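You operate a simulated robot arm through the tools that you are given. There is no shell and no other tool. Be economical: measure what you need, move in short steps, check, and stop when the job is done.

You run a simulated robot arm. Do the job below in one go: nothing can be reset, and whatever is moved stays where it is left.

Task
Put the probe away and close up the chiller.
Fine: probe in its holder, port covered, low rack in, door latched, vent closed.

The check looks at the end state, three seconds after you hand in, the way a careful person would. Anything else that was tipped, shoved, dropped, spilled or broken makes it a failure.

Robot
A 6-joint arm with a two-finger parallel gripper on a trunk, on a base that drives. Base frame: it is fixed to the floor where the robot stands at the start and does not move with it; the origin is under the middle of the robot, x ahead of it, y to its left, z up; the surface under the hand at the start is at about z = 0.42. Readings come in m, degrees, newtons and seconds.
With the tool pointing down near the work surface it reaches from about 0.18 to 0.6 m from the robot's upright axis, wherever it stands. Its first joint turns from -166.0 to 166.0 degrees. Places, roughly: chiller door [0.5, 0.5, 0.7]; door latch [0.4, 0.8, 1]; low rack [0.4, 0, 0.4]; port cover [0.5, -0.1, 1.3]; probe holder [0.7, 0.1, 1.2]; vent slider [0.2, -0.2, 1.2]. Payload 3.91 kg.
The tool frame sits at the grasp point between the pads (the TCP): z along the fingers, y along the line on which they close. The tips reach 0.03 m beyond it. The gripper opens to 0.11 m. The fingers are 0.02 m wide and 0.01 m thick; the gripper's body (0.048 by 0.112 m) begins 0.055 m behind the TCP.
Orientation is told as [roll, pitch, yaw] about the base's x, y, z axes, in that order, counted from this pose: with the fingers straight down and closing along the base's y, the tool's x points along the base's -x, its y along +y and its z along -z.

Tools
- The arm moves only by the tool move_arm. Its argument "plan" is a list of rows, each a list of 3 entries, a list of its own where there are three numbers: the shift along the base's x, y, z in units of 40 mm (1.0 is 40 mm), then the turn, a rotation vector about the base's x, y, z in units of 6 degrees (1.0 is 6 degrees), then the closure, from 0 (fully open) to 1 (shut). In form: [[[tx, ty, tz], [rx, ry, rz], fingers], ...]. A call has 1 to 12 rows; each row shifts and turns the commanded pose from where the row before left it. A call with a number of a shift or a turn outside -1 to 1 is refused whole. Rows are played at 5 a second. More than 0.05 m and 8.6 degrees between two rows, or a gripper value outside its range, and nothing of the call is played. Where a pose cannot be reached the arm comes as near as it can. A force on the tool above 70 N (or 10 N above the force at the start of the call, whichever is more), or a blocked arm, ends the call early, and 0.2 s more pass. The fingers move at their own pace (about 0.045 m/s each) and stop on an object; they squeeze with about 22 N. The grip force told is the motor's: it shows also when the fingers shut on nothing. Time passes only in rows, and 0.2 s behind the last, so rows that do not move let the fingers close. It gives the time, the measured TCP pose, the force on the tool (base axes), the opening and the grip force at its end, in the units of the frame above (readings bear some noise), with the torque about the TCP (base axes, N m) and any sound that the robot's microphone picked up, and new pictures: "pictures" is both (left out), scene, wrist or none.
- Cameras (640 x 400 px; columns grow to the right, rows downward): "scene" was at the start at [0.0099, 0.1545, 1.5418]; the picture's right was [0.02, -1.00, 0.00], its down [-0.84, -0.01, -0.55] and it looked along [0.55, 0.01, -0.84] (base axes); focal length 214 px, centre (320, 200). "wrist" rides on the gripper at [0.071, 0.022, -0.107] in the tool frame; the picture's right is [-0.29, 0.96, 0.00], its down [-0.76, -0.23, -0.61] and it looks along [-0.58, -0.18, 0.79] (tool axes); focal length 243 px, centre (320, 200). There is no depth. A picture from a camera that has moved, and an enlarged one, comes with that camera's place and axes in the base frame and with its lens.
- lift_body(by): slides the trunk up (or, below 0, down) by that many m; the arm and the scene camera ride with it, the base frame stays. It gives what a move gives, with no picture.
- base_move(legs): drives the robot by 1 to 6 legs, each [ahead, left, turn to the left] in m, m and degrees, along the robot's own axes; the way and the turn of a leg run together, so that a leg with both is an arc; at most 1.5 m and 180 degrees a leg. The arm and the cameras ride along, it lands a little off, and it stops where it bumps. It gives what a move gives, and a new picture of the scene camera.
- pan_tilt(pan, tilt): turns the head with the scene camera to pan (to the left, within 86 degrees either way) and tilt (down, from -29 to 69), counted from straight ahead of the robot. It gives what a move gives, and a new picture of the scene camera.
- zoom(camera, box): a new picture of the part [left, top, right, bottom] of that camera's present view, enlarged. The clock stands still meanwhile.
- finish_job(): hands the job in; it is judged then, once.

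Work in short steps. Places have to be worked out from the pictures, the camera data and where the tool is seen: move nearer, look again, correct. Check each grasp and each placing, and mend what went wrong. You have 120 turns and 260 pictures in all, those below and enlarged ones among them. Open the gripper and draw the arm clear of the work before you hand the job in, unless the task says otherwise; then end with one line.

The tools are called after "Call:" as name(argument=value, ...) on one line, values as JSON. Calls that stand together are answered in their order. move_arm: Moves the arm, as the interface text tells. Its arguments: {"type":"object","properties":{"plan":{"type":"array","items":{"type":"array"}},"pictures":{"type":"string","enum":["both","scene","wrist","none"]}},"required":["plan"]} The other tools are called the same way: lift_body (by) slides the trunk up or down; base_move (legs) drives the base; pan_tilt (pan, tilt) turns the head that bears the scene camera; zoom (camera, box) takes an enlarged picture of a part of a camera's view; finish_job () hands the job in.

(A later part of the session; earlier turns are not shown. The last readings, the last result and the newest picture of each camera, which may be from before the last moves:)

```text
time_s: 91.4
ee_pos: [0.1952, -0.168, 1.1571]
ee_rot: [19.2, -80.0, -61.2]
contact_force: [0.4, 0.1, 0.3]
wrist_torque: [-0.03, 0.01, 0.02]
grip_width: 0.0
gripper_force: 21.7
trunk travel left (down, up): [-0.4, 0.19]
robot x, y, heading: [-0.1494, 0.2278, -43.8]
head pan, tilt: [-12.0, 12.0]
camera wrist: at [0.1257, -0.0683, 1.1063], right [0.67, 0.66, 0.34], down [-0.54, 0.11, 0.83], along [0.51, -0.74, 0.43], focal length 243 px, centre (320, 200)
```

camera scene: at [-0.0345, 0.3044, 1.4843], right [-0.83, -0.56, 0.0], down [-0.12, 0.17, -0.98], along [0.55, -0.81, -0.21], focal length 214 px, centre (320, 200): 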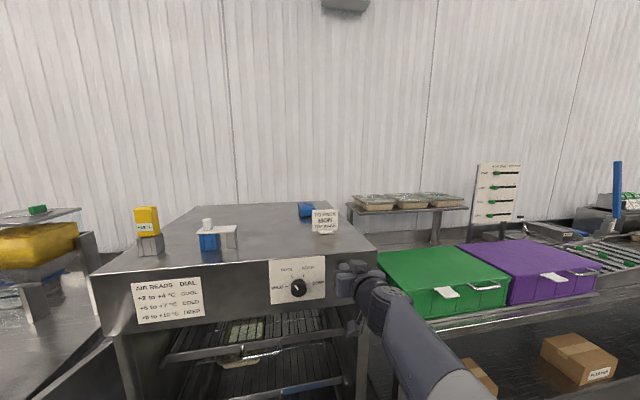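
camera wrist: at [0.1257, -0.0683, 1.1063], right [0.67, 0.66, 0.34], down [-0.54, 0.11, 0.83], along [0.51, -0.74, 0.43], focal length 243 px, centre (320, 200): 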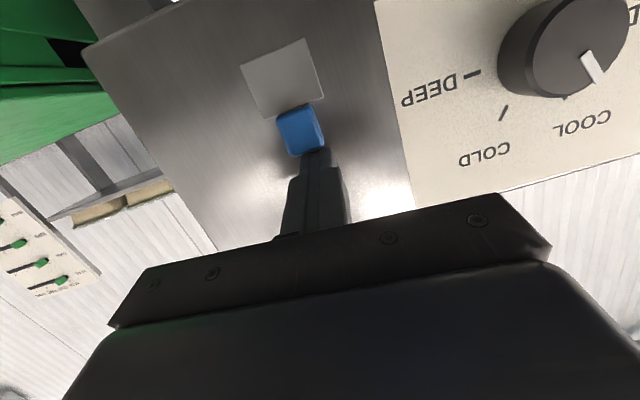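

It is moving down with little force. I continue until it stops.

Call:
move_arm(plan=[[[0, 0, -0.25], [0, 0, 0], 1], [[0, 0, -0.25], [0, 0, 0], 1], [[0, 0, -0.25], [0, 0, 0], 1]], pictures="both")

Call:
zoom(camera="scene", box=[300, 240, 400, 340])

```text
time_s: 92.2
ee_pos: [0.1959, -0.1674, 1.1379]
ee_rot: [21.5, -81.3, -63.3]
contact_force: [1.5, -6.2, 49.0]
wrist_torque: [-1.07, -0.98, -0.22]
grip_width: 0.0
gripper_force: 22.0
trunk travel left (down, up): [-0.4, 0.19]
robot x, y, heading: [-0.1488, 0.2296, -43.9]
head pan, tilt: [-12.0, 12.0]
camera scene: at [-0.0365, 0.3061, 1.4855], right [-0.83, -0.56, 0.0], down [-0.11, 0.17, -0.98], along [0.55, -0.81, -0.21], focal length 214 px, centre (320, 200)
camera wrist: at [0.1264, -0.0694, 1.0848], right [0.66, 0.67, 0.34], down [-0.55, 0.13, 0.82], along [0.51, -0.73, 0.45], focal length 243 px, centre (320, 200)
```

scene: 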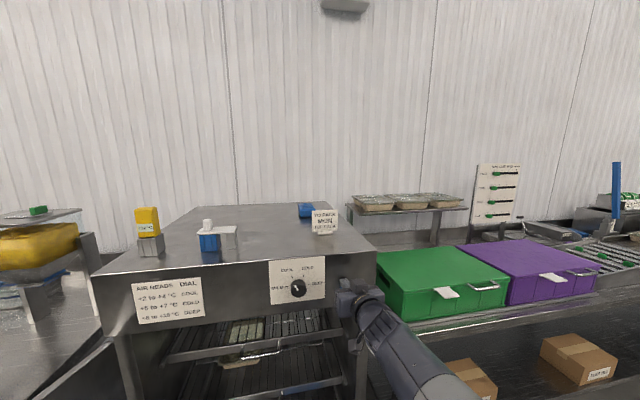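
wrist: 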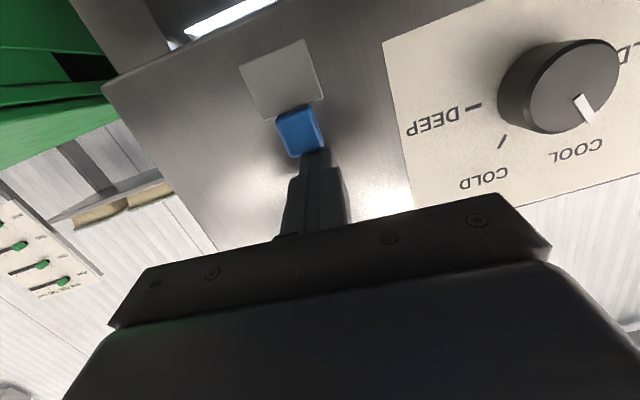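

```text
4.00 times, centred on (350, 290) of scene
camera zoom: at [-0.0365, 0.3061, 1.4855], right [-0.83, -0.56, 0.0], down [-0.11, 0.17, -0.98], along [0.55, -0.81, -0.21], focal length 858 px, centre (200, -160)
```

zoom: 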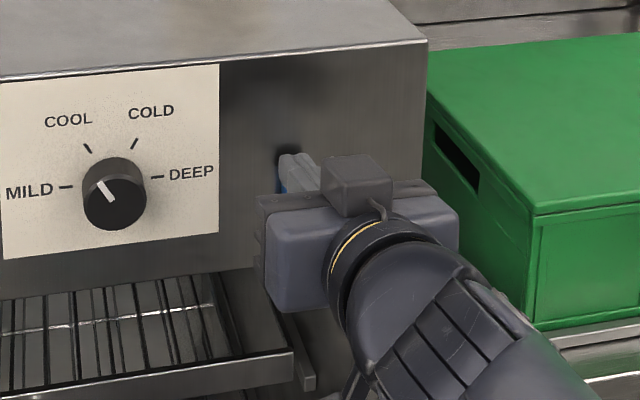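

It reached the bottom stop (49 N), and I see a dark spot on the panel above the fingers. I ease off, pull back and inspect.

Call:
move_arm(plan=[[[0, 0, 0.35], [0, 0, 0], 1], [[-0.5, 0.49, 0], [0, 0, 0], 1], [[-0.8, 0.77, 0], [0, 0, 0], 1], [[-0.5, 0.49, 0.8], [0, 0, 0], 1]], pictures="both")

Call:
zoom(camera="wrist", box=[220, 20, 400, 180])

Call:
zoom(camera="scene", box=[310, 250, 390, 330])

```text
time_s: 93.2
ee_pos: [0.1232, -0.0983, 1.1747]
ee_rot: [19.2, -80.1, -61.1]
contact_force: [0.1, -0.7, -1.1]
wrist_torque: [-0.03, 0.0, 0.02]
grip_width: 0.0004
gripper_force: 22.0
trunk travel left (down, up): [-0.4, 0.19]
robot x, y, heading: [-0.1499, 0.2303, -44.3]
head pan, tilt: [-12.0, 12.0]
camera scene: at [-0.0344, 0.3044, 1.4843], right [-0.83, -0.56, 0.0], down [-0.12, 0.17, -0.98], along [0.55, -0.81, -0.21], focal length 214 px, centre (320, 200)
camera wrist: at [0.0536, -0.0003, 1.1225], right [0.67, 0.66, 0.34], down [-0.54, 0.11, 0.83], along [0.51, -0.74, 0.43], focal length 243 px, centre (320, 200)
```

scene: 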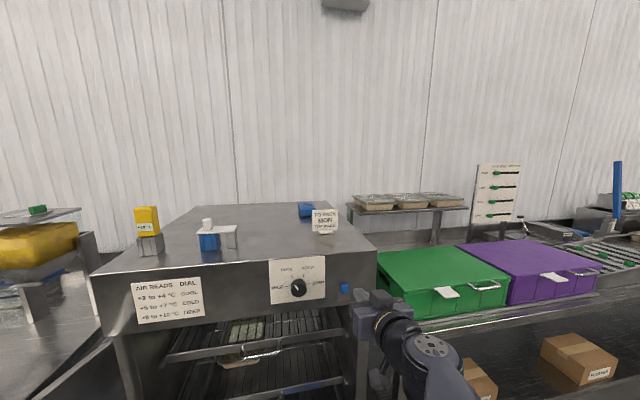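
wrist: 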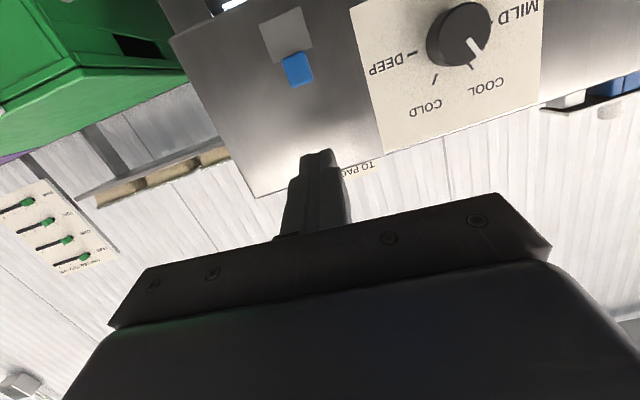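

```text
2.50 times, centred on (310, 100) of wrist
camera zoom: at [0.0536, -0.0003, 1.1225], right [0.67, 0.66, 0.34], down [-0.54, 0.11, 0.83], along [0.51, -0.74, 0.43], focal length 606 px, centre (345, 450)
```

zoom: 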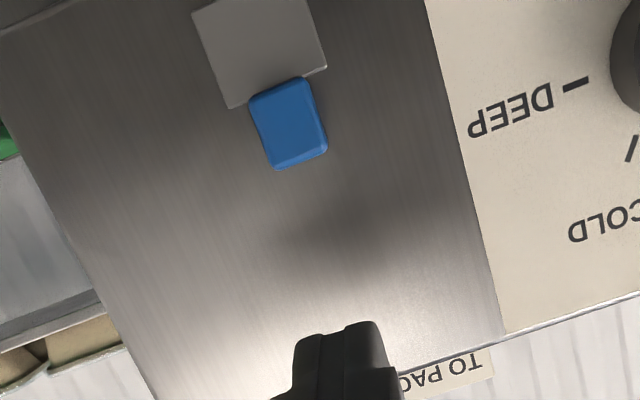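

```text
5.00 times, centred on (350, 290) of scene
camera zoom: at [-0.0344, 0.3044, 1.4843], right [-0.83, -0.56, 0.0], down [-0.12, 0.17, -0.98], along [0.55, -0.81, -0.21], focal length 1072 px, centre (170, -250)
```

zoom: 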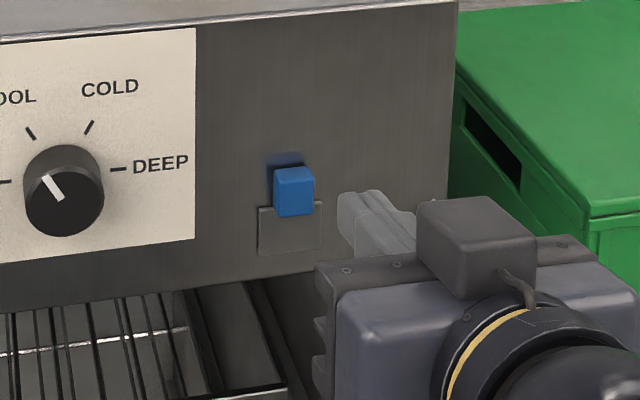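

No opening shows anywhere, but the knob's travel (1.178→1.112) is symmetric about the panel's centre, so it began at the upper (open) stop and now rests at the lower (closed) stop. Next is the low rack: I turn the tool back to vertical.

Call:
move_arm(plan=[[[-0.3, 0.29, 0], [0.695, 0.719, 0], 1], [[-0.3, 0.29, 0], [0.695, 0.719, 0], 1], [[0, 0, 0], [0.695, 0.719, 0], 1], [[0, 0, 0], [0.695, 0.719, 0], 1], [[0, 0, 0], [0.695, 0.719, 0], 1], [[0, 0, 0], [0.695, 0.719, 0], 1], [[0, 0, 0], [0.695, 0.719, 0], 1], [[0, 0, 0], [0.695, 0.719, 0], 1], [[0, 0, 0], [0.695, 0.719, 0], 1], [[0, 0, 0], [0.695, 0.719, 0], 1], [[0, 0, 0], [0.695, 0.719, 0], 1], [[0, 0, 0], [0.695, 0.719, 0], 1]], pictures="none")

Call:
pan_tilt(pan=0, tilt=55)

```text
time_s: 95.8
ee_pos: [0.1003, -0.0745, 1.1739]
ee_rot: [2.7, -8.2, -46.9]
contact_force: [0.8, 0.2, 0.4]
wrist_torque: [-0.05, -0.02, 0.0]
grip_width: 0.0001
gripper_force: 22.2
trunk travel left (down, up): [-0.4, 0.19]
robot x, y, heading: [-0.1515, 0.226, -44.2]
head pan, tilt: [-12.0, 12.0]
```

```text
time_s: 96.9
ee_pos: [0.1004, -0.0737, 1.1741]
ee_rot: [2.7, -8.5, -46.9]
contact_force: [-0.5, 0.5, -0.1]
wrist_torque: [0.01, 0.02, -0.01]
grip_width: 0.0
gripper_force: 21.9
trunk travel left (down, up): [-0.4, 0.19]
robot x, y, heading: [-0.1513, 0.2311, -44.0]
head pan, tilt: [0.0, 55.0]
camera scene: at [-0.0347, 0.3315, 1.4193], right [-0.69, -0.72, 0.0], down [-0.59, 0.57, -0.57], along [0.41, -0.4, -0.82], focal length 214 px, centre (320, 200)
```

scene: 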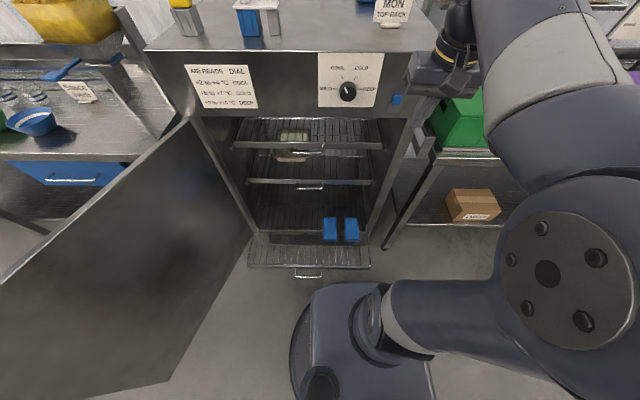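

The low rack's front edge is at u≈0.06 (pulled out ~0.23 m), spanning v -0.02…0.55, with its handle at v≈0.27. I move the hand in front of the handle with a slight forward tilt, then lower the trunk.

Call:
move_arm(plan=[[[0.26, 0.99, 0], [0, 0, 0], 1], [[0.26, 0.99, 0], [0, 0, 0], 1], [[0.26, 0.99, 0], [0, 0, 0], 1], [[0.26, 0.99, 0], [-0.695, -0.719, 0], 1], [[0.26, 0.99, 0], [-0.695, -0.719, 0], 1], [[0.26, 0.99, 0], [-0.695, -0.719, 0], 1], [[0.26, 0.99, 0], [0, 0, 0], 1]], pictures="none")

Call:
lift_body(by=-0.39)

Call:
pan_tilt(pan=0, tilt=50)

```text
time_s: 98.5
ee_pos: [0.171, 0.2043, 1.1741]
ee_rot: [3.8, -26.5, -47.5]
contact_force: [-0.6, -0.7, 1.0]
wrist_torque: [0.02, -0.01, 0.02]
grip_width: 0.0
gripper_force: 22.1
trunk travel left (down, up): [-0.4, 0.19]
robot x, y, heading: [-0.1462, 0.2271, -44.1]
head pan, tilt: [0.0, 55.0]
```

```text
time_s: 102.3
ee_pos: [0.1732, 0.2032, 0.784]
ee_rot: [3.7, -26.5, -47.3]
contact_force: [0.1, 0.1, 0.3]
wrist_torque: [0.01, 0.0, -0.01]
grip_width: 0.0001
gripper_force: 22.8
trunk travel left (down, up): [-0.01, 0.58]
robot x, y, heading: [-0.1472, 0.2305, -43.9]
head pan, tilt: [0.0, 55.0]
```

```text
time_s: 103.0
ee_pos: [0.1725, 0.2033, 0.7838]
ee_rot: [3.8, -26.4, -47.2]
contact_force: [-0.2, 0.9, -0.3]
wrist_torque: [0.01, 0.0, -0.03]
grip_width: 0.0
gripper_force: 21.7
trunk travel left (down, up): [-0.01, 0.58]
robot x, y, heading: [-0.1524, 0.2311, -44.0]
head pan, tilt: [0.0, 50.0]
camera scene: at [-0.0312, 0.3282, 1.0357], right [-0.69, -0.72, 0.0], down [-0.55, 0.53, -0.64], along [0.46, -0.45, -0.77], focal length 214 px, centre (320, 200)
```

scene: 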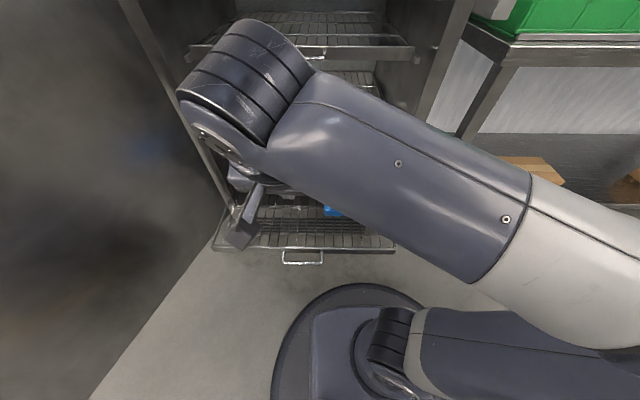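

The hand is in front of the handle (v≈0.267). I lower it to the rack's height.

Call:
move_arm(plan=[[[0, 0, -0.97], [0, 0, 0], 1], [[0, 0, -0.97], [0, 0, 0], 1], [[0, 0, -0.97], [0, 0, 0], 1], [[0, 0, -0.97], [0, 0, 0], 1], [[0, 0, -0.97], [0, 0, 0], 1], [[0, 0, -0.97], [0, 0, 0], 1], [[0, 0, -0.97], [0, 0, 0], 1], [[0, 0, -0.9], [0, 0, 0], 1], [[0, 0, -0.9], [0, 0, 0], 1]])

```text
time_s: 105.0
ee_pos: [0.1694, 0.2016, 0.4397]
ee_rot: [3.7, -26.4, -47.3]
contact_force: [0.7, -0.7, -0.4]
wrist_torque: [0.0, 0.0, 0.0]
grip_width: 0.0
gripper_force: 22.2
trunk travel left (down, up): [-0.01, 0.58]
robot x, y, heading: [-0.1516, 0.2285, -44.2]
head pan, tilt: [0.0, 50.0]
camera scene: at [-0.0313, 0.3281, 1.0358], right [-0.69, -0.72, 0.0], down [-0.55, 0.53, -0.64], along [0.46, -0.45, -0.77], focal length 214 px, centre (320, 200)
camera wrist: at [0.1053, 0.2942, 0.5052], right [0.86, 0.48, 0.19], down [0.09, -0.49, 0.87], along [0.51, -0.73, -0.46], focal length 243 px, centre (320, 200)
```

scene: 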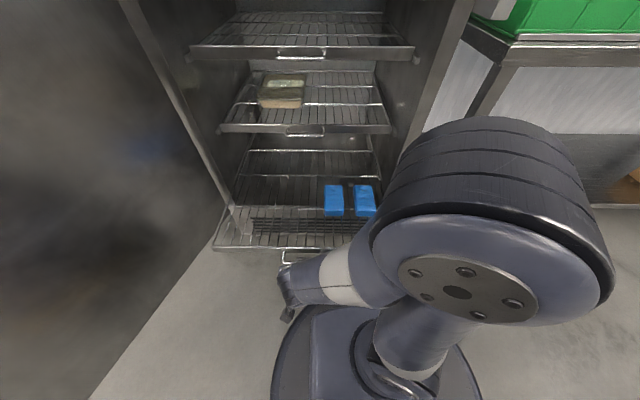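
wrist: 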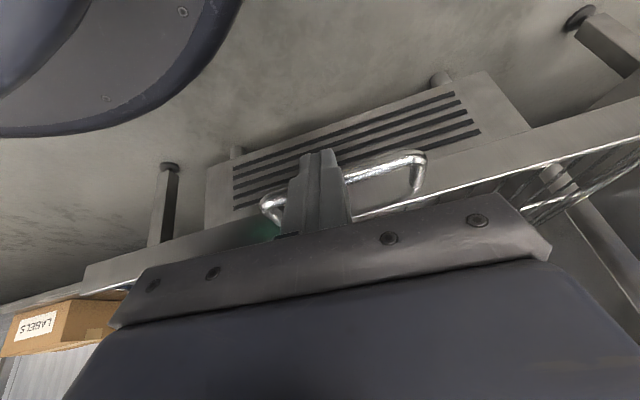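

The fingers hang in front of the handle, slightly right of its middle. I push forward slowly.

Call:
move_arm(plan=[[[0.5, -0.2, -0.1], [0, 0, 0], 1], [[0.36, -0.35, 0], [0, 0, 0], 1], [[0.36, -0.35, 0], [0, 0, 0], 1], [[0.36, -0.35, 0], [0, 0, 0], 1]])

```text
time_s: 106.0
ee_pos: [0.2349, 0.1518, 0.4379]
ee_rot: [3.8, -26.5, -47.3]
contact_force: [-0.2, -0.1, 0.0]
wrist_torque: [-0.02, 0.01, 0.02]
grip_width: 0.0
gripper_force: 22.2
trunk travel left (down, up): [-0.01, 0.58]
robot x, y, heading: [-0.1459, 0.2327, -43.9]
head pan, tilt: [0.0, 50.0]
camera scene: at [-0.0312, 0.3282, 1.0357], right [-0.69, -0.72, 0.0], down [-0.55, 0.53, -0.64], along [0.46, -0.45, -0.77], focal length 214 px, centre (320, 200)
camera wrist: at [0.1709, 0.245, 0.5039], right [0.86, 0.48, 0.19], down [0.08, -0.49, 0.87], along [0.51, -0.73, -0.46], focal length 243 px, centre (320, 200)
```

scene: 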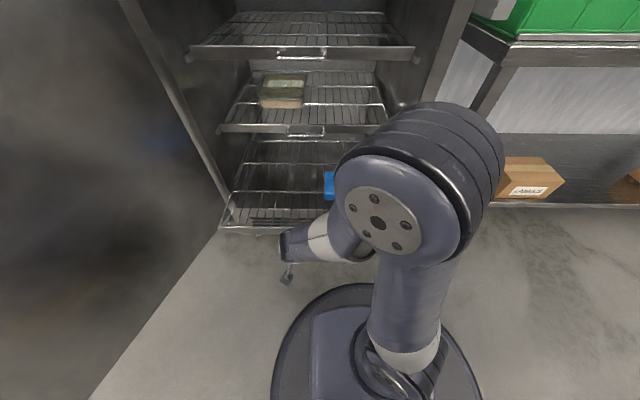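
wrist: 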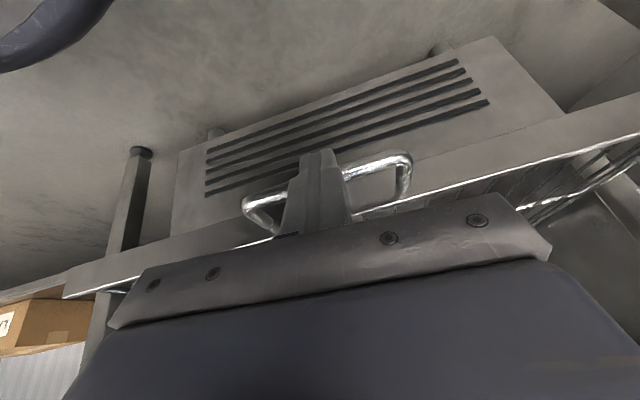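

The rack is sliding in easily. I keep pushing.

Call:
move_arm(plan=[[[0.36, -0.35, 0], [0, 0, 0], 1], [[0.36, -0.35, 0], [0, 0, 0], 1], [[0.36, -0.35, 0], [0, 0, 0], 1], [[0.36, -0.35, 0], [0, 0, 0], 1], [[0.36, -0.35, 0], [0, 0, 0], 1]])

```text
time_s: 107.2
ee_pos: [0.3071, 0.0829, 0.4378]
ee_rot: [3.7, -26.5, -47.3]
contact_force: [-0.1, 0.4, -0.8]
wrist_torque: [-0.02, 0.0, 0.02]
grip_width: 0.0001
gripper_force: 22.2
trunk travel left (down, up): [-0.01, 0.58]
robot x, y, heading: [-0.1475, 0.2327, -44.3]
head pan, tilt: [0.0, 50.0]
camera scene: at [-0.0312, 0.3282, 1.0357], right [-0.69, -0.72, 0.0], down [-0.55, 0.53, -0.64], along [0.46, -0.45, -0.77], focal length 214 px, centre (320, 200)
camera wrist: at [0.2434, 0.1758, 0.5033], right [0.86, 0.48, 0.19], down [0.08, -0.49, 0.87], along [0.51, -0.73, -0.46], focal length 243 px, centre (320, 200)
```

scene: 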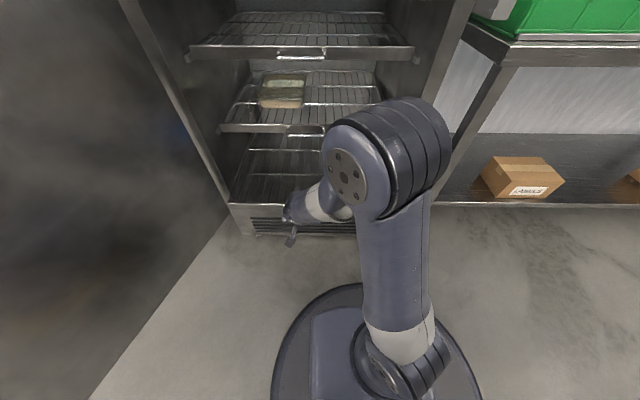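
wrist: 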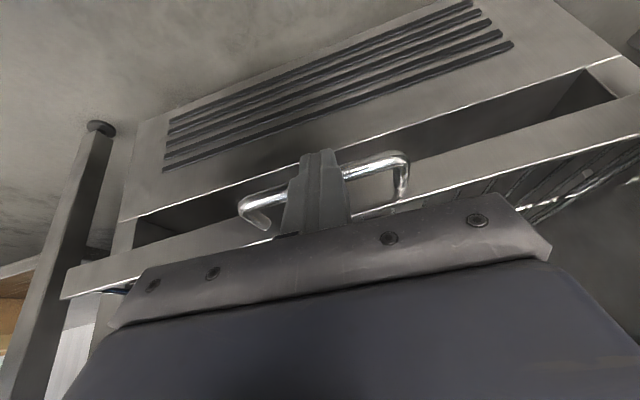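

Nearly in. I keep pushing in smaller steps until it seats.

Call:
move_arm(plan=[[[0.36, -0.35, 0], [0, 0, 0], 1], [[0.36, -0.35, 0], [0, 0, 0], 1], [[0.25, -0.24, 0], [0, 0, 0], 1], [[0.2, -0.19, 0], [0, 0, 0], 1]])

```text
time_s: 108.2
ee_pos: [0.3554, 0.0369, 0.437]
ee_rot: [3.7, -26.4, -47.3]
contact_force: [0.4, 1.2, 0.0]
wrist_torque: [-0.01, -0.01, 0.0]
grip_width: 0.0
gripper_force: 21.7
trunk travel left (down, up): [-0.01, 0.58]
robot x, y, heading: [-0.1508, 0.2301, -44.3]
head pan, tilt: [0.0, 50.0]
camera scene: at [-0.0312, 0.3282, 1.0357], right [-0.69, -0.72, 0.0], down [-0.55, 0.53, -0.64], along [0.46, -0.45, -0.77], focal length 214 px, centre (320, 200)
camera wrist: at [0.2905, 0.1306, 0.5029], right [0.86, 0.48, 0.18], down [0.08, -0.49, 0.87], along [0.5, -0.73, -0.46], focal length 243 px, centre (320, 200)
```

scene: 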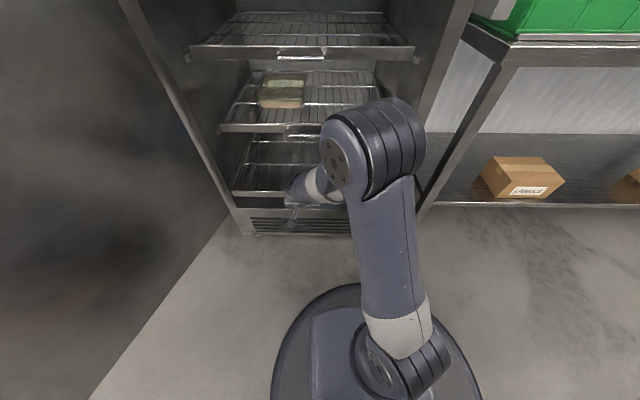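
wrist: 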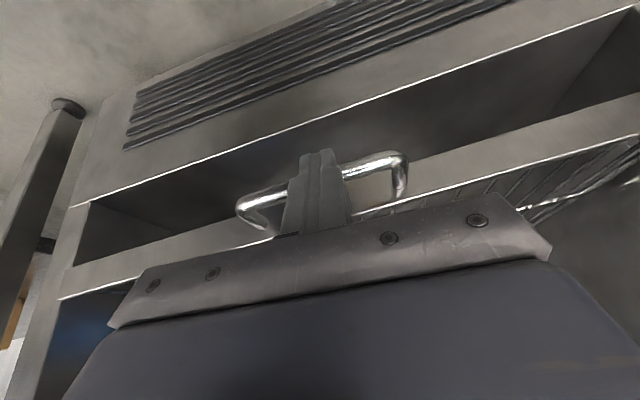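

Still moving freely. I push on in 10 mm steps to find its stop.

Call:
move_arm(plan=[[[0.18, -0.174, 0], [0, 0, 0], 1], [[0.18, -0.174, 0], [0, 0, 0], 1], [[0.18, -0.174, 0], [0, 0, 0], 1]])

Call:
zoom(camera="scene", box=[180, 20, 440, 250])

```text
time_s: 109.0
ee_pos: [0.3745, 0.0161, 0.4369]
ee_rot: [3.8, -26.4, -47.3]
contact_force: [0.2, -0.5, 0.6]
wrist_torque: [0.03, -0.02, 0.01]
grip_width: 0.0001
gripper_force: 21.8
trunk travel left (down, up): [-0.01, 0.58]
robot x, y, heading: [-0.1489, 0.2302, -44.3]
head pan, tilt: [0.0, 50.0]
camera scene: at [-0.0311, 0.3282, 1.0357], right [-0.69, -0.72, 0.0], down [-0.55, 0.53, -0.64], along [0.46, -0.45, -0.77], focal length 214 px, centre (320, 200)
camera wrist: at [0.3118, 0.1098, 0.5024], right [0.86, 0.48, 0.19], down [0.08, -0.49, 0.87], along [0.5, -0.73, -0.46], focal length 243 px, centre (320, 200)
```

scene: 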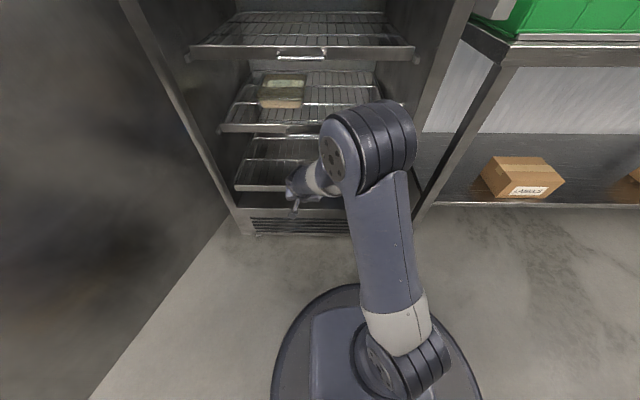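
wrist: 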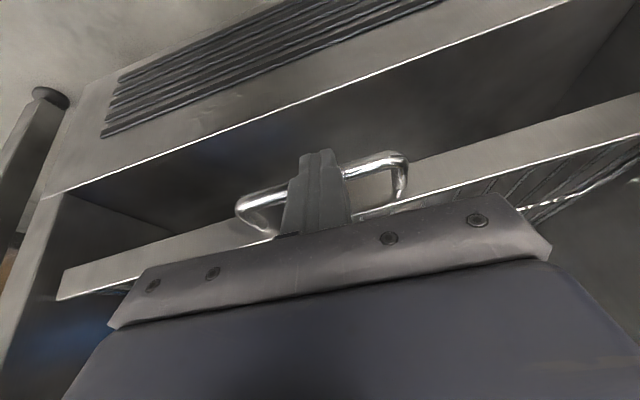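

```text
1.74 times, centred on (310, 135) of scene
camera zoom: at [-0.0311, 0.3282, 1.0357], right [-0.69, -0.72, 0.0], down [-0.55, 0.53, -0.64], along [0.46, -0.45, -0.77], focal length 373 px, centre (337, 313)
```

zoom: 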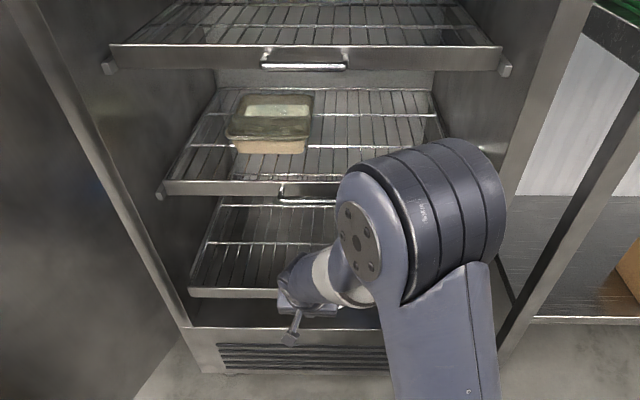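

Bar is ~35 mm behind the cabinet front but no stop felt yet. I push on.

Call:
move_arm(plan=[[[0.18, -0.174, 0], [0, 0, 0], 1], [[0.18, -0.174, 0], [0, 0, 0], 1], [[0.18, -0.174, 0], [0, 0, 0], 1]])

Call:
zoom(camera="scene", box=[180, 20, 440, 250])

```text
time_s: 109.8
ee_pos: [0.3971, -0.004, 0.4371]
ee_rot: [3.7, -26.4, -47.3]
contact_force: [0.2, -0.4, 0.1]
wrist_torque: [0.0, 0.04, -0.06]
grip_width: 0.0
gripper_force: 22.6
trunk travel left (down, up): [-0.01, 0.58]
robot x, y, heading: [-0.1479, 0.2328, -43.9]
head pan, tilt: [0.0, 50.0]
camera scene: at [-0.0312, 0.3282, 1.0357], right [-0.69, -0.72, 0.0], down [-0.55, 0.53, -0.64], along [0.46, -0.45, -0.77], focal length 214 px, centre (320, 200)
camera wrist: at [0.333, 0.0897, 0.5021], right [0.86, 0.48, 0.19], down [0.08, -0.49, 0.87], along [0.5, -0.73, -0.46], focal length 243 px, centre (320, 200)
```

scene: 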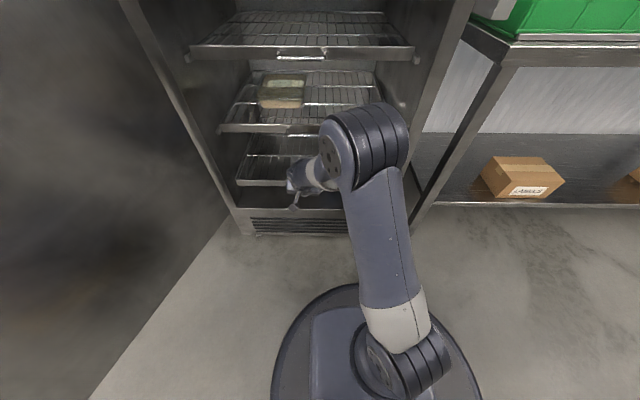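
wrist: 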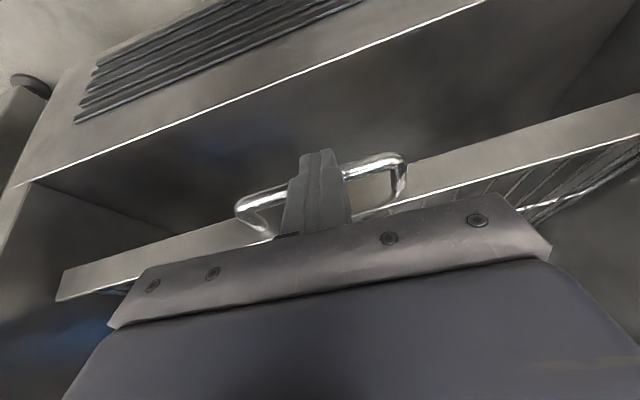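

```text
1.74 times, centred on (310, 135) of scene
camera zoom: at [-0.0312, 0.3282, 1.0357], right [-0.69, -0.72, 0.0], down [-0.55, 0.53, -0.64], along [0.46, -0.45, -0.77], focal length 373 px, centre (337, 313)
```

zoom: 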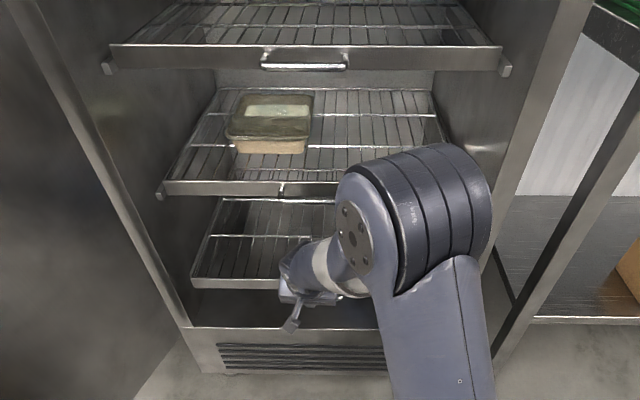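

By comparing with the bars above (which appear at u≈0.40, evenly spaced in height), this rack still has ~45 mm to go. I continue.

Call:
move_arm(plan=[[[0.2, -0.193, 0], [0, 0, 0], 1], [[0.2, -0.193, 0], [0, 0, 0], 1], [[0.2, -0.193, 0], [0, 0, 0], 1], [[0.2, -0.193, 0], [0, 0, 0], 1]])

Call:
zoom(camera="scene", box=[180, 20, 440, 250])

```text
time_s: 110.8
ee_pos: [0.4294, -0.0338, 0.4374]
ee_rot: [3.7, -26.4, -47.3]
contact_force: [0.0, 0.9, 0.1]
wrist_torque: [0.0, 0.01, 0.02]
grip_width: 0.0
gripper_force: 22.0
trunk travel left (down, up): [-0.01, 0.58]
robot x, y, heading: [-0.1531, 0.2309, -44.2]
head pan, tilt: [0.0, 50.0]
camera scene: at [-0.0311, 0.3282, 1.0357], right [-0.69, -0.72, 0.0], down [-0.55, 0.53, -0.64], along [0.46, -0.45, -0.77], focal length 214 px, centre (320, 200)
camera wrist: at [0.365, 0.059, 0.5026], right [0.86, 0.48, 0.19], down [0.08, -0.49, 0.87], along [0.51, -0.73, -0.46], focal length 243 px, centre (320, 200)
```

scene: 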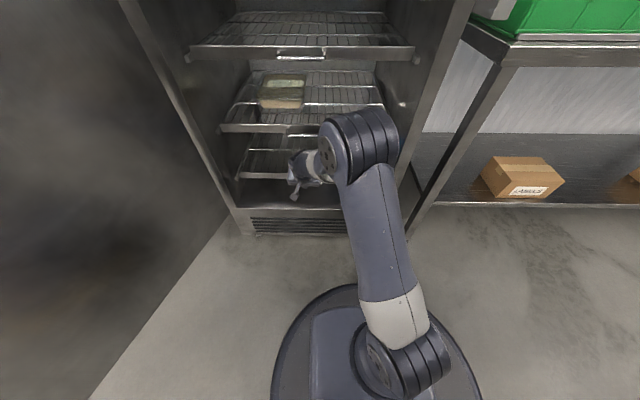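
wrist: 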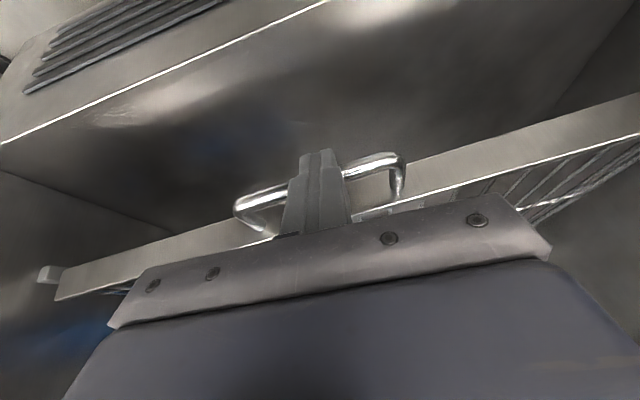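

```text
1.74 times, centred on (310, 135) of scene
camera zoom: at [-0.0311, 0.3282, 1.0357], right [-0.69, -0.72, 0.0], down [-0.55, 0.53, -0.64], along [0.46, -0.45, -0.77], focal length 373 px, centre (337, 313)
```

zoom: 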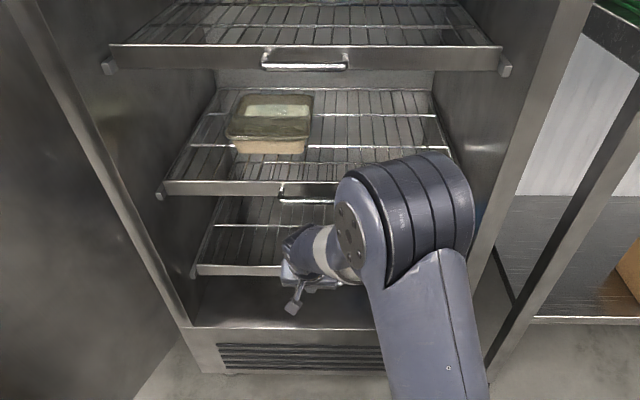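

The runner end is now beside the bar as on the racks above. I press a little further to feel the stop.

Call:
move_arm(plan=[[[0.12, -0.116, 0], [0, 0, 0], 1], [[0.12, -0.116, 0], [0, 0, 0], 1]])

Call:
zoom(camera="scene", box=[200, 110, 300, 200])

```text
time_s: 111.3
ee_pos: [0.4306, -0.0342, 0.434]
ee_rot: [3.4, -25.4, -47.2]
contact_force: [-0.9, 0.3, -0.3]
wrist_torque: [-0.06, -0.04, -0.04]
grip_width: 0.0
gripper_force: 22.2
trunk travel left (down, up): [-0.01, 0.58]
robot x, y, heading: [-0.1486, 0.2285, -44.0]
head pan, tilt: [0.0, 50.0]
stopped in row 2: the force on the tool passed its limit at 81 N (the readings are from after the stop); the commanded pose is now the measured one
camera scene: at [-0.0322, 0.3291, 1.0354], right [-0.69, -0.72, 0.0], down [-0.55, 0.53, -0.64], along [0.46, -0.45, -0.77], focal length 214 px, centre (320, 200)
camera wrist: at [0.3681, 0.0579, 0.5005], right [0.86, 0.47, 0.18], down [0.1, -0.5, 0.86], along [0.5, -0.73, -0.48], focal length 243 px, centre (320, 200)
```

scene: 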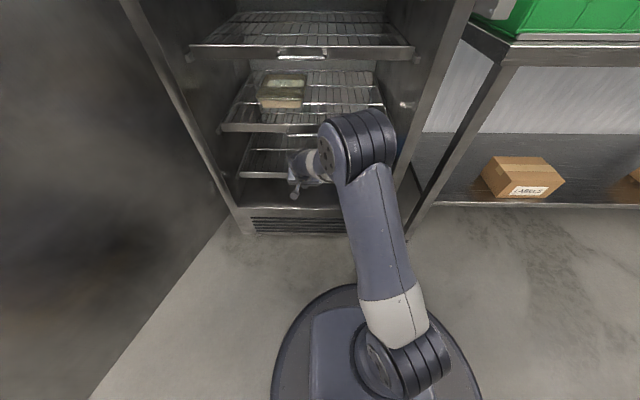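
wrist: 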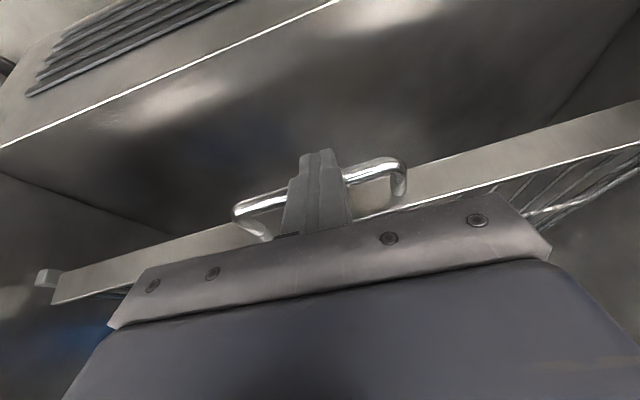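

```text
4.44 times, centred on (250, 155) of scene
camera zoom: at [-0.0322, 0.3291, 1.0354], right [-0.69, -0.72, 0.0], down [-0.55, 0.53, -0.64], along [0.46, -0.45, -0.77], focal length 953 px, centre (631, 400)
```

zoom: 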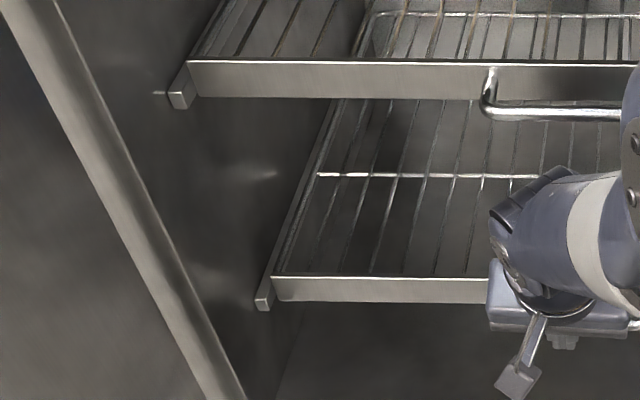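

The rack hit its stop (81 N peak) and lies flush like the ones above. I withdraw the hand from the cabinet, then look at the door.

Call:
move_arm(plan=[[[-0.7, 0.67, 0], [0, 0, 0], 1], [[-0.7, 0.67, 0], [0, 0, 0], 1], [[-0.7, 0.67, 0], [0, 0, 0], 1], [[-0.7, 0.67, 0], [0, 0, 0], 1], [[-0.7, 0.67, 0], [0, 0, 0], 1], [[-0.7, 0.67, 0], [0, 0, 0], 1], [[-0.7, 0.67, 0.2], [0, 0, 0], 1], [[-0.3, 0.2, 0.9], [0, 0, 0], 1], [[0, 0, 1], [0, 0, 0], 1], [[0, 0, 1], [0, 0, 0], 1]], pictures="none")

Call:
lift_body(by=0.3)

Call:
base_move(legs=[[-0.4, 0, 0]])

Call:
pan_tilt(pan=15, tilt=35)

```text
time_s: 113.5
ee_pos: [0.2218, 0.1597, 0.5584]
ee_rot: [3.5, -25.3, -47.3]
contact_force: [0.0, -0.8, -0.3]
wrist_torque: [-0.03, 0.0, -0.01]
grip_width: 0.0002
gripper_force: 22.1
trunk travel left (down, up): [-0.01, 0.58]
robot x, y, heading: [-0.1492, 0.23, -43.7]
head pan, tilt: [0.0, 50.0]
```

```text
time_s: 116.5
ee_pos: [0.2228, 0.1598, 0.8571]
ee_rot: [3.4, -25.5, -47.2]
contact_force: [-0.3, 0.6, 0.3]
wrist_torque: [-0.01, -0.01, 0.03]
grip_width: 0.0
gripper_force: 21.7
trunk travel left (down, up): [-0.31, 0.28]
robot x, y, heading: [-0.1505, 0.2311, -43.8]
head pan, tilt: [0.0, 50.0]
```

```text
time_s: 119.0
ee_pos: [-0.075, 0.4466, 0.8573]
ee_rot: [3.3, -25.5, -46.9]
contact_force: [-0.4, 1.3, 0.5]
wrist_torque: [0.0, -0.01, -0.03]
grip_width: 0.0
gripper_force: 21.6
trunk travel left (down, up): [-0.31, 0.28]
robot x, y, heading: [-0.4491, 0.5174, -43.8]
head pan, tilt: [0.0, 50.0]
camera scene: at [-0.3298, 0.6151, 1.3357], right [-0.69, -0.72, 0.0], down [-0.55, 0.53, -0.64], along [0.46, -0.45, -0.77], focal length 214 px, centre (320, 200)
```

scene: 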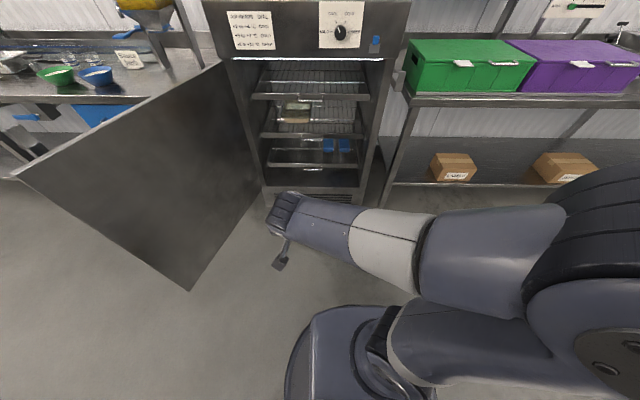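

```text
time_s: 119.8
ee_pos: [-0.0753, 0.4468, 0.8568]
ee_rot: [3.4, -25.5, -47.1]
contact_force: [-0.5, 0.5, -0.1]
wrist_torque: [-0.01, 0.0, 0.0]
grip_width: 0.0
gripper_force: 21.8
trunk travel left (down, up): [-0.31, 0.28]
robot x, y, heading: [-0.446, 0.5176, -43.8]
head pan, tilt: [15.0, 35.0]
camera scene: at [-0.3083, 0.6261, 1.3574], right [-0.48, -0.88, 0.0], down [-0.5, 0.28, -0.82], along [0.72, -0.4, -0.57], focal length 214 px, centre (320, 200)
```

scene: 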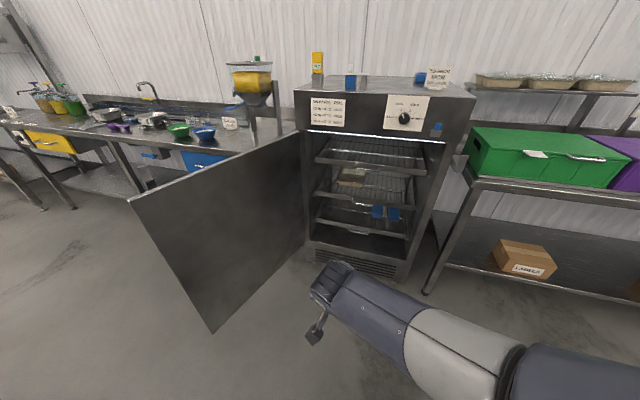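

The door spans from its hinge (u≈0.285, v≈0.60) to its free edge (u≈-0.35, v≈0.815), about 109° open. I'll go round its free end to the outer side and look at the latch.

Call:
base_move(legs=[[-0.32, 0, 0], [0, 1.0, 0]])

Call:
pan_tilt(pan=-20, tilt=25)

```text
time_s: 126.7
ee_pos: [0.3877, 1.3787, 0.8576]
ee_rot: [3.3, -25.5, -47.4]
contact_force: [0.3, -0.2, -0.4]
wrist_torque: [0.01, 0.0, 0.0]
grip_width: 0.0003
gripper_force: 22.0
trunk travel left (down, up): [-0.31, 0.28]
robot x, y, heading: [0.0168, 1.4525, -44.1]
head pan, tilt: [15.0, 35.0]
camera scene: at [0.155, 1.5598, 1.3575], right [-0.49, -0.87, 0.0], down [-0.5, 0.28, -0.82], along [0.72, -0.4, -0.57], focal length 214 px, centre (320, 200)
```

scene: 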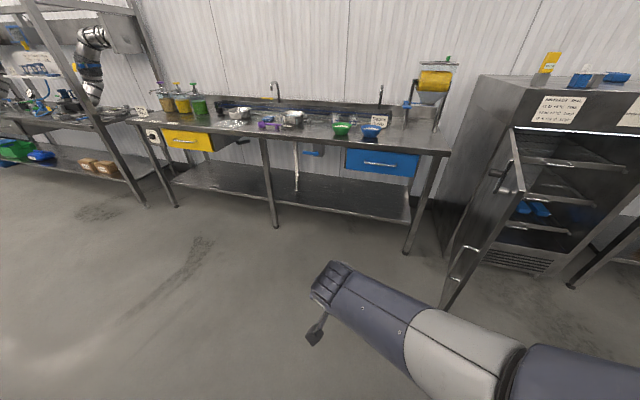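

```text
time_s: 127.7
ee_pos: [0.3884, 1.3795, 0.8577]
ee_rot: [3.5, -25.4, -47.4]
contact_force: [0.5, 0.1, -0.3]
wrist_torque: [0.01, -0.01, -0.03]
grip_width: 0.0
gripper_force: 21.8
trunk travel left (down, up): [-0.31, 0.28]
robot x, y, heading: [0.0175, 1.4516, -44.2]
head pan, tilt: [-20.0, 25.0]
camera scene: at [0.1185, 1.5198, 1.3732], right [-0.9, -0.44, 0.0], down [-0.19, 0.38, -0.91], along [0.4, -0.81, -0.42], focal length 214 px, centre (320, 200)
```

scene: 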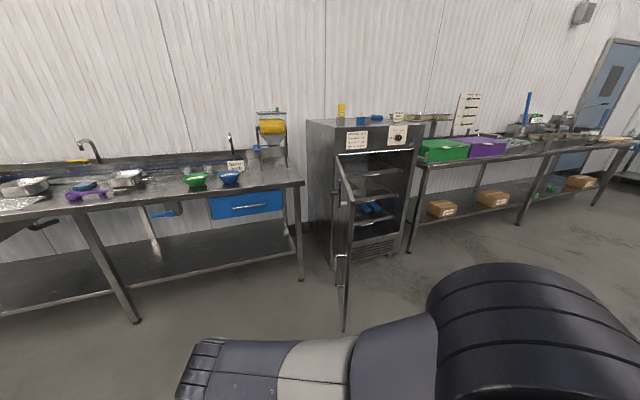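

From here the door's outer face shows, with a lever latch near its top and a handle. I zoom in.

Call:
zoom(camera="scene", box=[300, 110, 440, 340])

Call:
zoom(camera="scene", box=[310, 150, 380, 230])

```text
1.74 times, centred on (370, 225) of scene
camera zoom: at [0.1185, 1.5198, 1.3732], right [-0.9, -0.44, 0.0], down [-0.19, 0.38, -0.91], along [0.4, -0.81, -0.42], focal length 373 px, centre (233, 156)
```

zoom: 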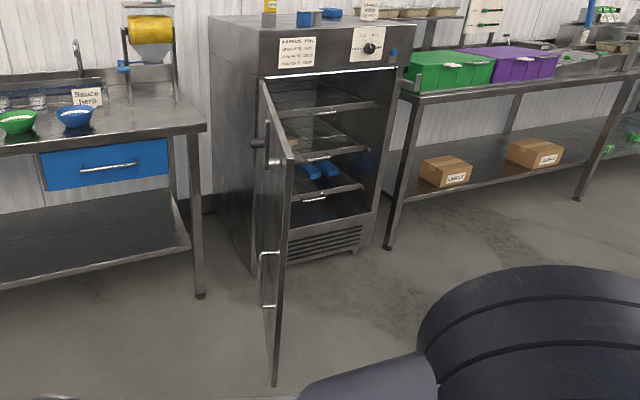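

```text
5.00 times, centred on (345, 190) of scene
camera zoom: at [0.1185, 1.5198, 1.3732], right [-0.9, -0.44, 0.0], down [-0.19, 0.38, -0.91], along [0.4, -0.81, -0.42], focal length 1072 px, centre (195, 250)
```

zoom: 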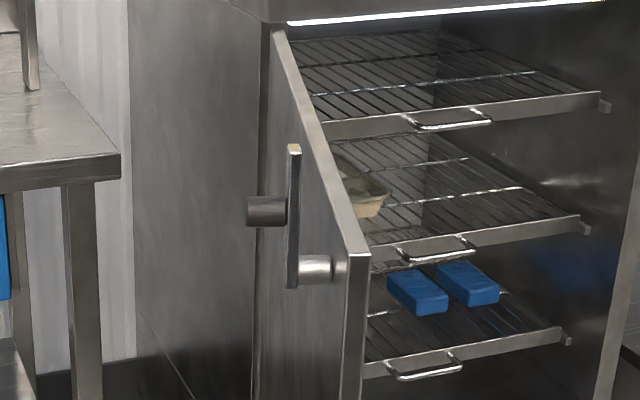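

The lever latch stands upright on the door's outer face near the top free corner, with a grab handle below; I'll push between them. I drive forward a bit and extend the hand toward the outer face.

Call:
base_move(legs=[[0.25, 0, 0]])

Call:
move_arm(plan=[[[-0.18, -0.951, -0.08], [0, 0, 0], 1], [[-0.18, -0.951, -0.08], [0, 0, 0], 1], [[-0.18, -0.951, -0.08], [0, 0, 0], 1], [[-0.18, -0.951, -0.08], [0, 0, 0], 1], [[-0.18, -0.951, -0.08], [0, 0, 0], 1], [[-0.18, -0.951, -0.08], [0, 0, 0], 1], [[-0.18, -0.951, -0.08], [0, 0, 0], 1], [[-0.18, -0.951, -0.08], [0, 0, 0], 1], [[-0.18, -0.951, -0.08], [0, 0, 0], 1], [[-0.18, -0.951, -0.08], [0, 0, 0], 1], [[-0.18, -0.951, -0.08], [0, 0, 0], 1]])

```text
time_s: 129.5
ee_pos: [0.5701, 1.2019, 0.8577]
ee_rot: [3.4, -25.5, -47.4]
contact_force: [-0.3, 0.2, 0.4]
wrist_torque: [0.02, 0.01, -0.01]
grip_width: 0.0
gripper_force: 22.8
trunk travel left (down, up): [-0.31, 0.28]
robot x, y, heading: [0.1973, 1.2738, -43.8]
head pan, tilt: [-20.0, 25.0]
camera scene: at [0.3011, 1.3428, 1.3732], right [-0.9, -0.44, 0.0], down [-0.18, 0.38, -0.91], along [0.4, -0.82, -0.42], focal length 214 px, centre (320, 200)
```

scene: 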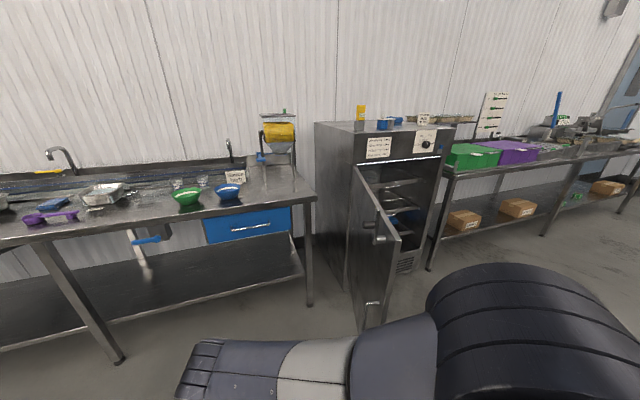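

```text
time_s: 131.9
ee_pos: [0.4915, 0.7832, 0.8225]
ee_rot: [3.5, -25.5, -47.4]
contact_force: [-0.6, 0.0, -0.1]
wrist_torque: [-0.02, -0.01, -0.04]
grip_width: 0.0002
gripper_force: 22.1
trunk travel left (down, up): [-0.31, 0.28]
robot x, y, heading: [0.1973, 1.2724, -44.0]
head pan, tilt: [-20.0, 25.0]
camera scene: at [0.3012, 1.343, 1.3732], right [-0.9, -0.44, 0.0], down [-0.18, 0.38, -0.91], along [0.4, -0.82, -0.42], focal length 214 px, centre (320, 200)
camera wrist: at [0.4291, 0.8762, 0.8907], right [0.86, 0.47, 0.18], down [0.1, -0.5, 0.86], along [0.49, -0.73, -0.47], focal length 243 px, centre (320, 200)
```

scene: 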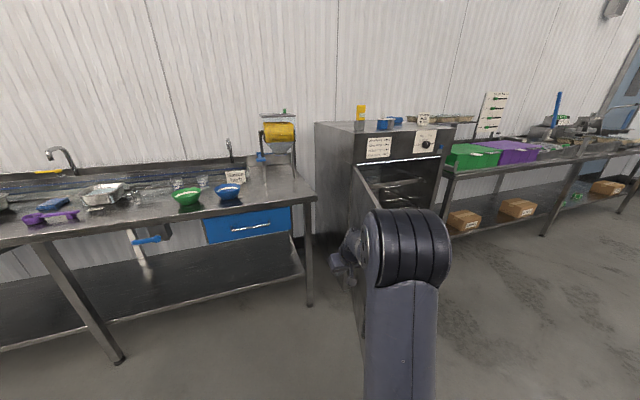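
wrist: 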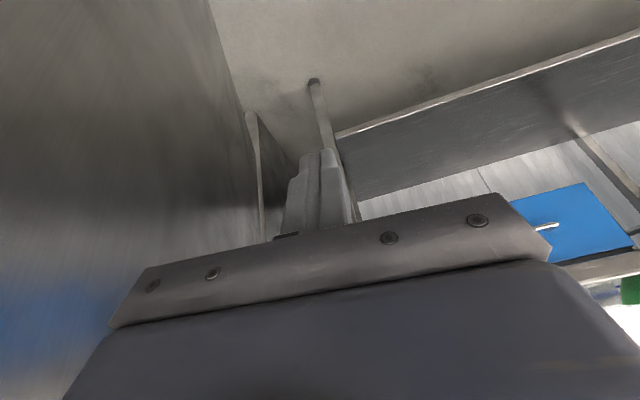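

The arm would brush the latch if I strafed like this, so I shift the robot left and forward and reach more sideways, so that the hand leads.

Call:
base_move(legs=[[0.08, 0.2, 0]])

Call:
move_arm(plan=[[[-0.91, -0.58, 0], [0, 0, 0], 1], [[-0.91, -0.58, 0], [0, 0, 0], 1], [[-0.91, -0.58, 0], [0, 0, 0], 1], [[-0.91, -0.58, 0], [0, 0, 0], 1], [[-0.91, -0.58, 0], [0, 0, 0], 1]])

```text
time_s: 133.6
ee_pos: [0.6885, 0.8703, 0.8237]
ee_rot: [3.4, -25.5, -47.4]
contact_force: [-0.4, -0.5, 0.9]
wrist_torque: [0.03, -0.04, 0.01]
grip_width: 0.0002
gripper_force: 21.7
trunk travel left (down, up): [-0.31, 0.28]
robot x, y, heading: [0.3925, 1.3572, -43.8]
head pan, tilt: [-20.0, 25.0]
camera scene: at [0.4959, 1.4297, 1.3732], right [-0.9, -0.44, 0.0], down [-0.18, 0.38, -0.91], along [0.4, -0.81, -0.42], focal length 214 px, centre (320, 200)
```

scene: 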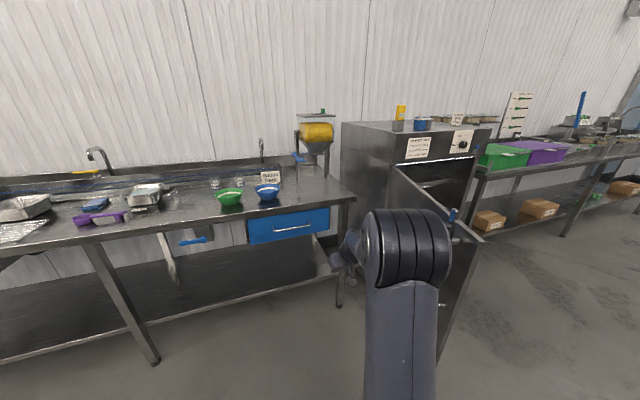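

```text
time_s: 134.8
ee_pos: [0.5051, 0.7545, 0.825]
ee_rot: [3.4, -25.5, -47.4]
contact_force: [0.1, 0.6, 0.8]
wrist_torque: [0.01, -0.02, -0.02]
grip_width: 0.0
gripper_force: 21.9
trunk travel left (down, up): [-0.31, 0.28]
robot x, y, heading: [0.3955, 1.3611, -43.9]
head pan, tilt: [-20.0, 25.0]
camera scene: at [0.496, 1.4299, 1.3732], right [-0.9, -0.44, 0.0], down [-0.18, 0.38, -0.91], along [0.4, -0.81, -0.42], focal length 214 px, centre (320, 200)
camera wrist: at [0.4421, 0.8468, 0.8914], right [0.86, 0.47, 0.18], down [0.1, -0.5, 0.86], along [0.5, -0.73, -0.47], focal length 243 px, centre (320, 200)
```

scene: 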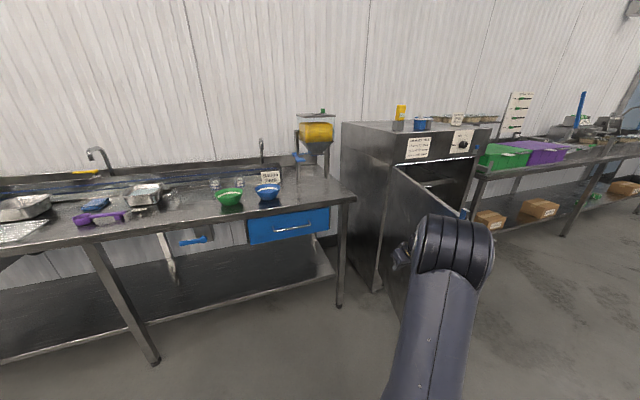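
wrist: 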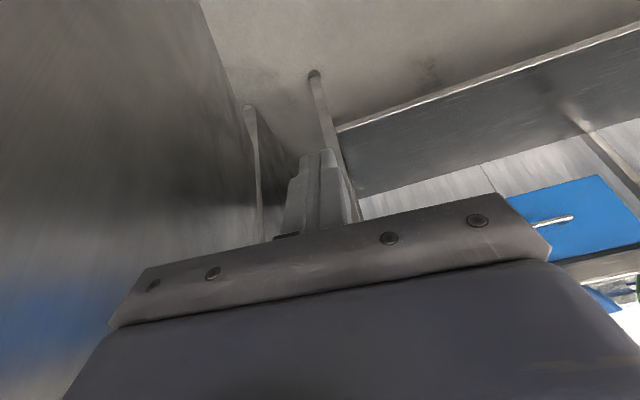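

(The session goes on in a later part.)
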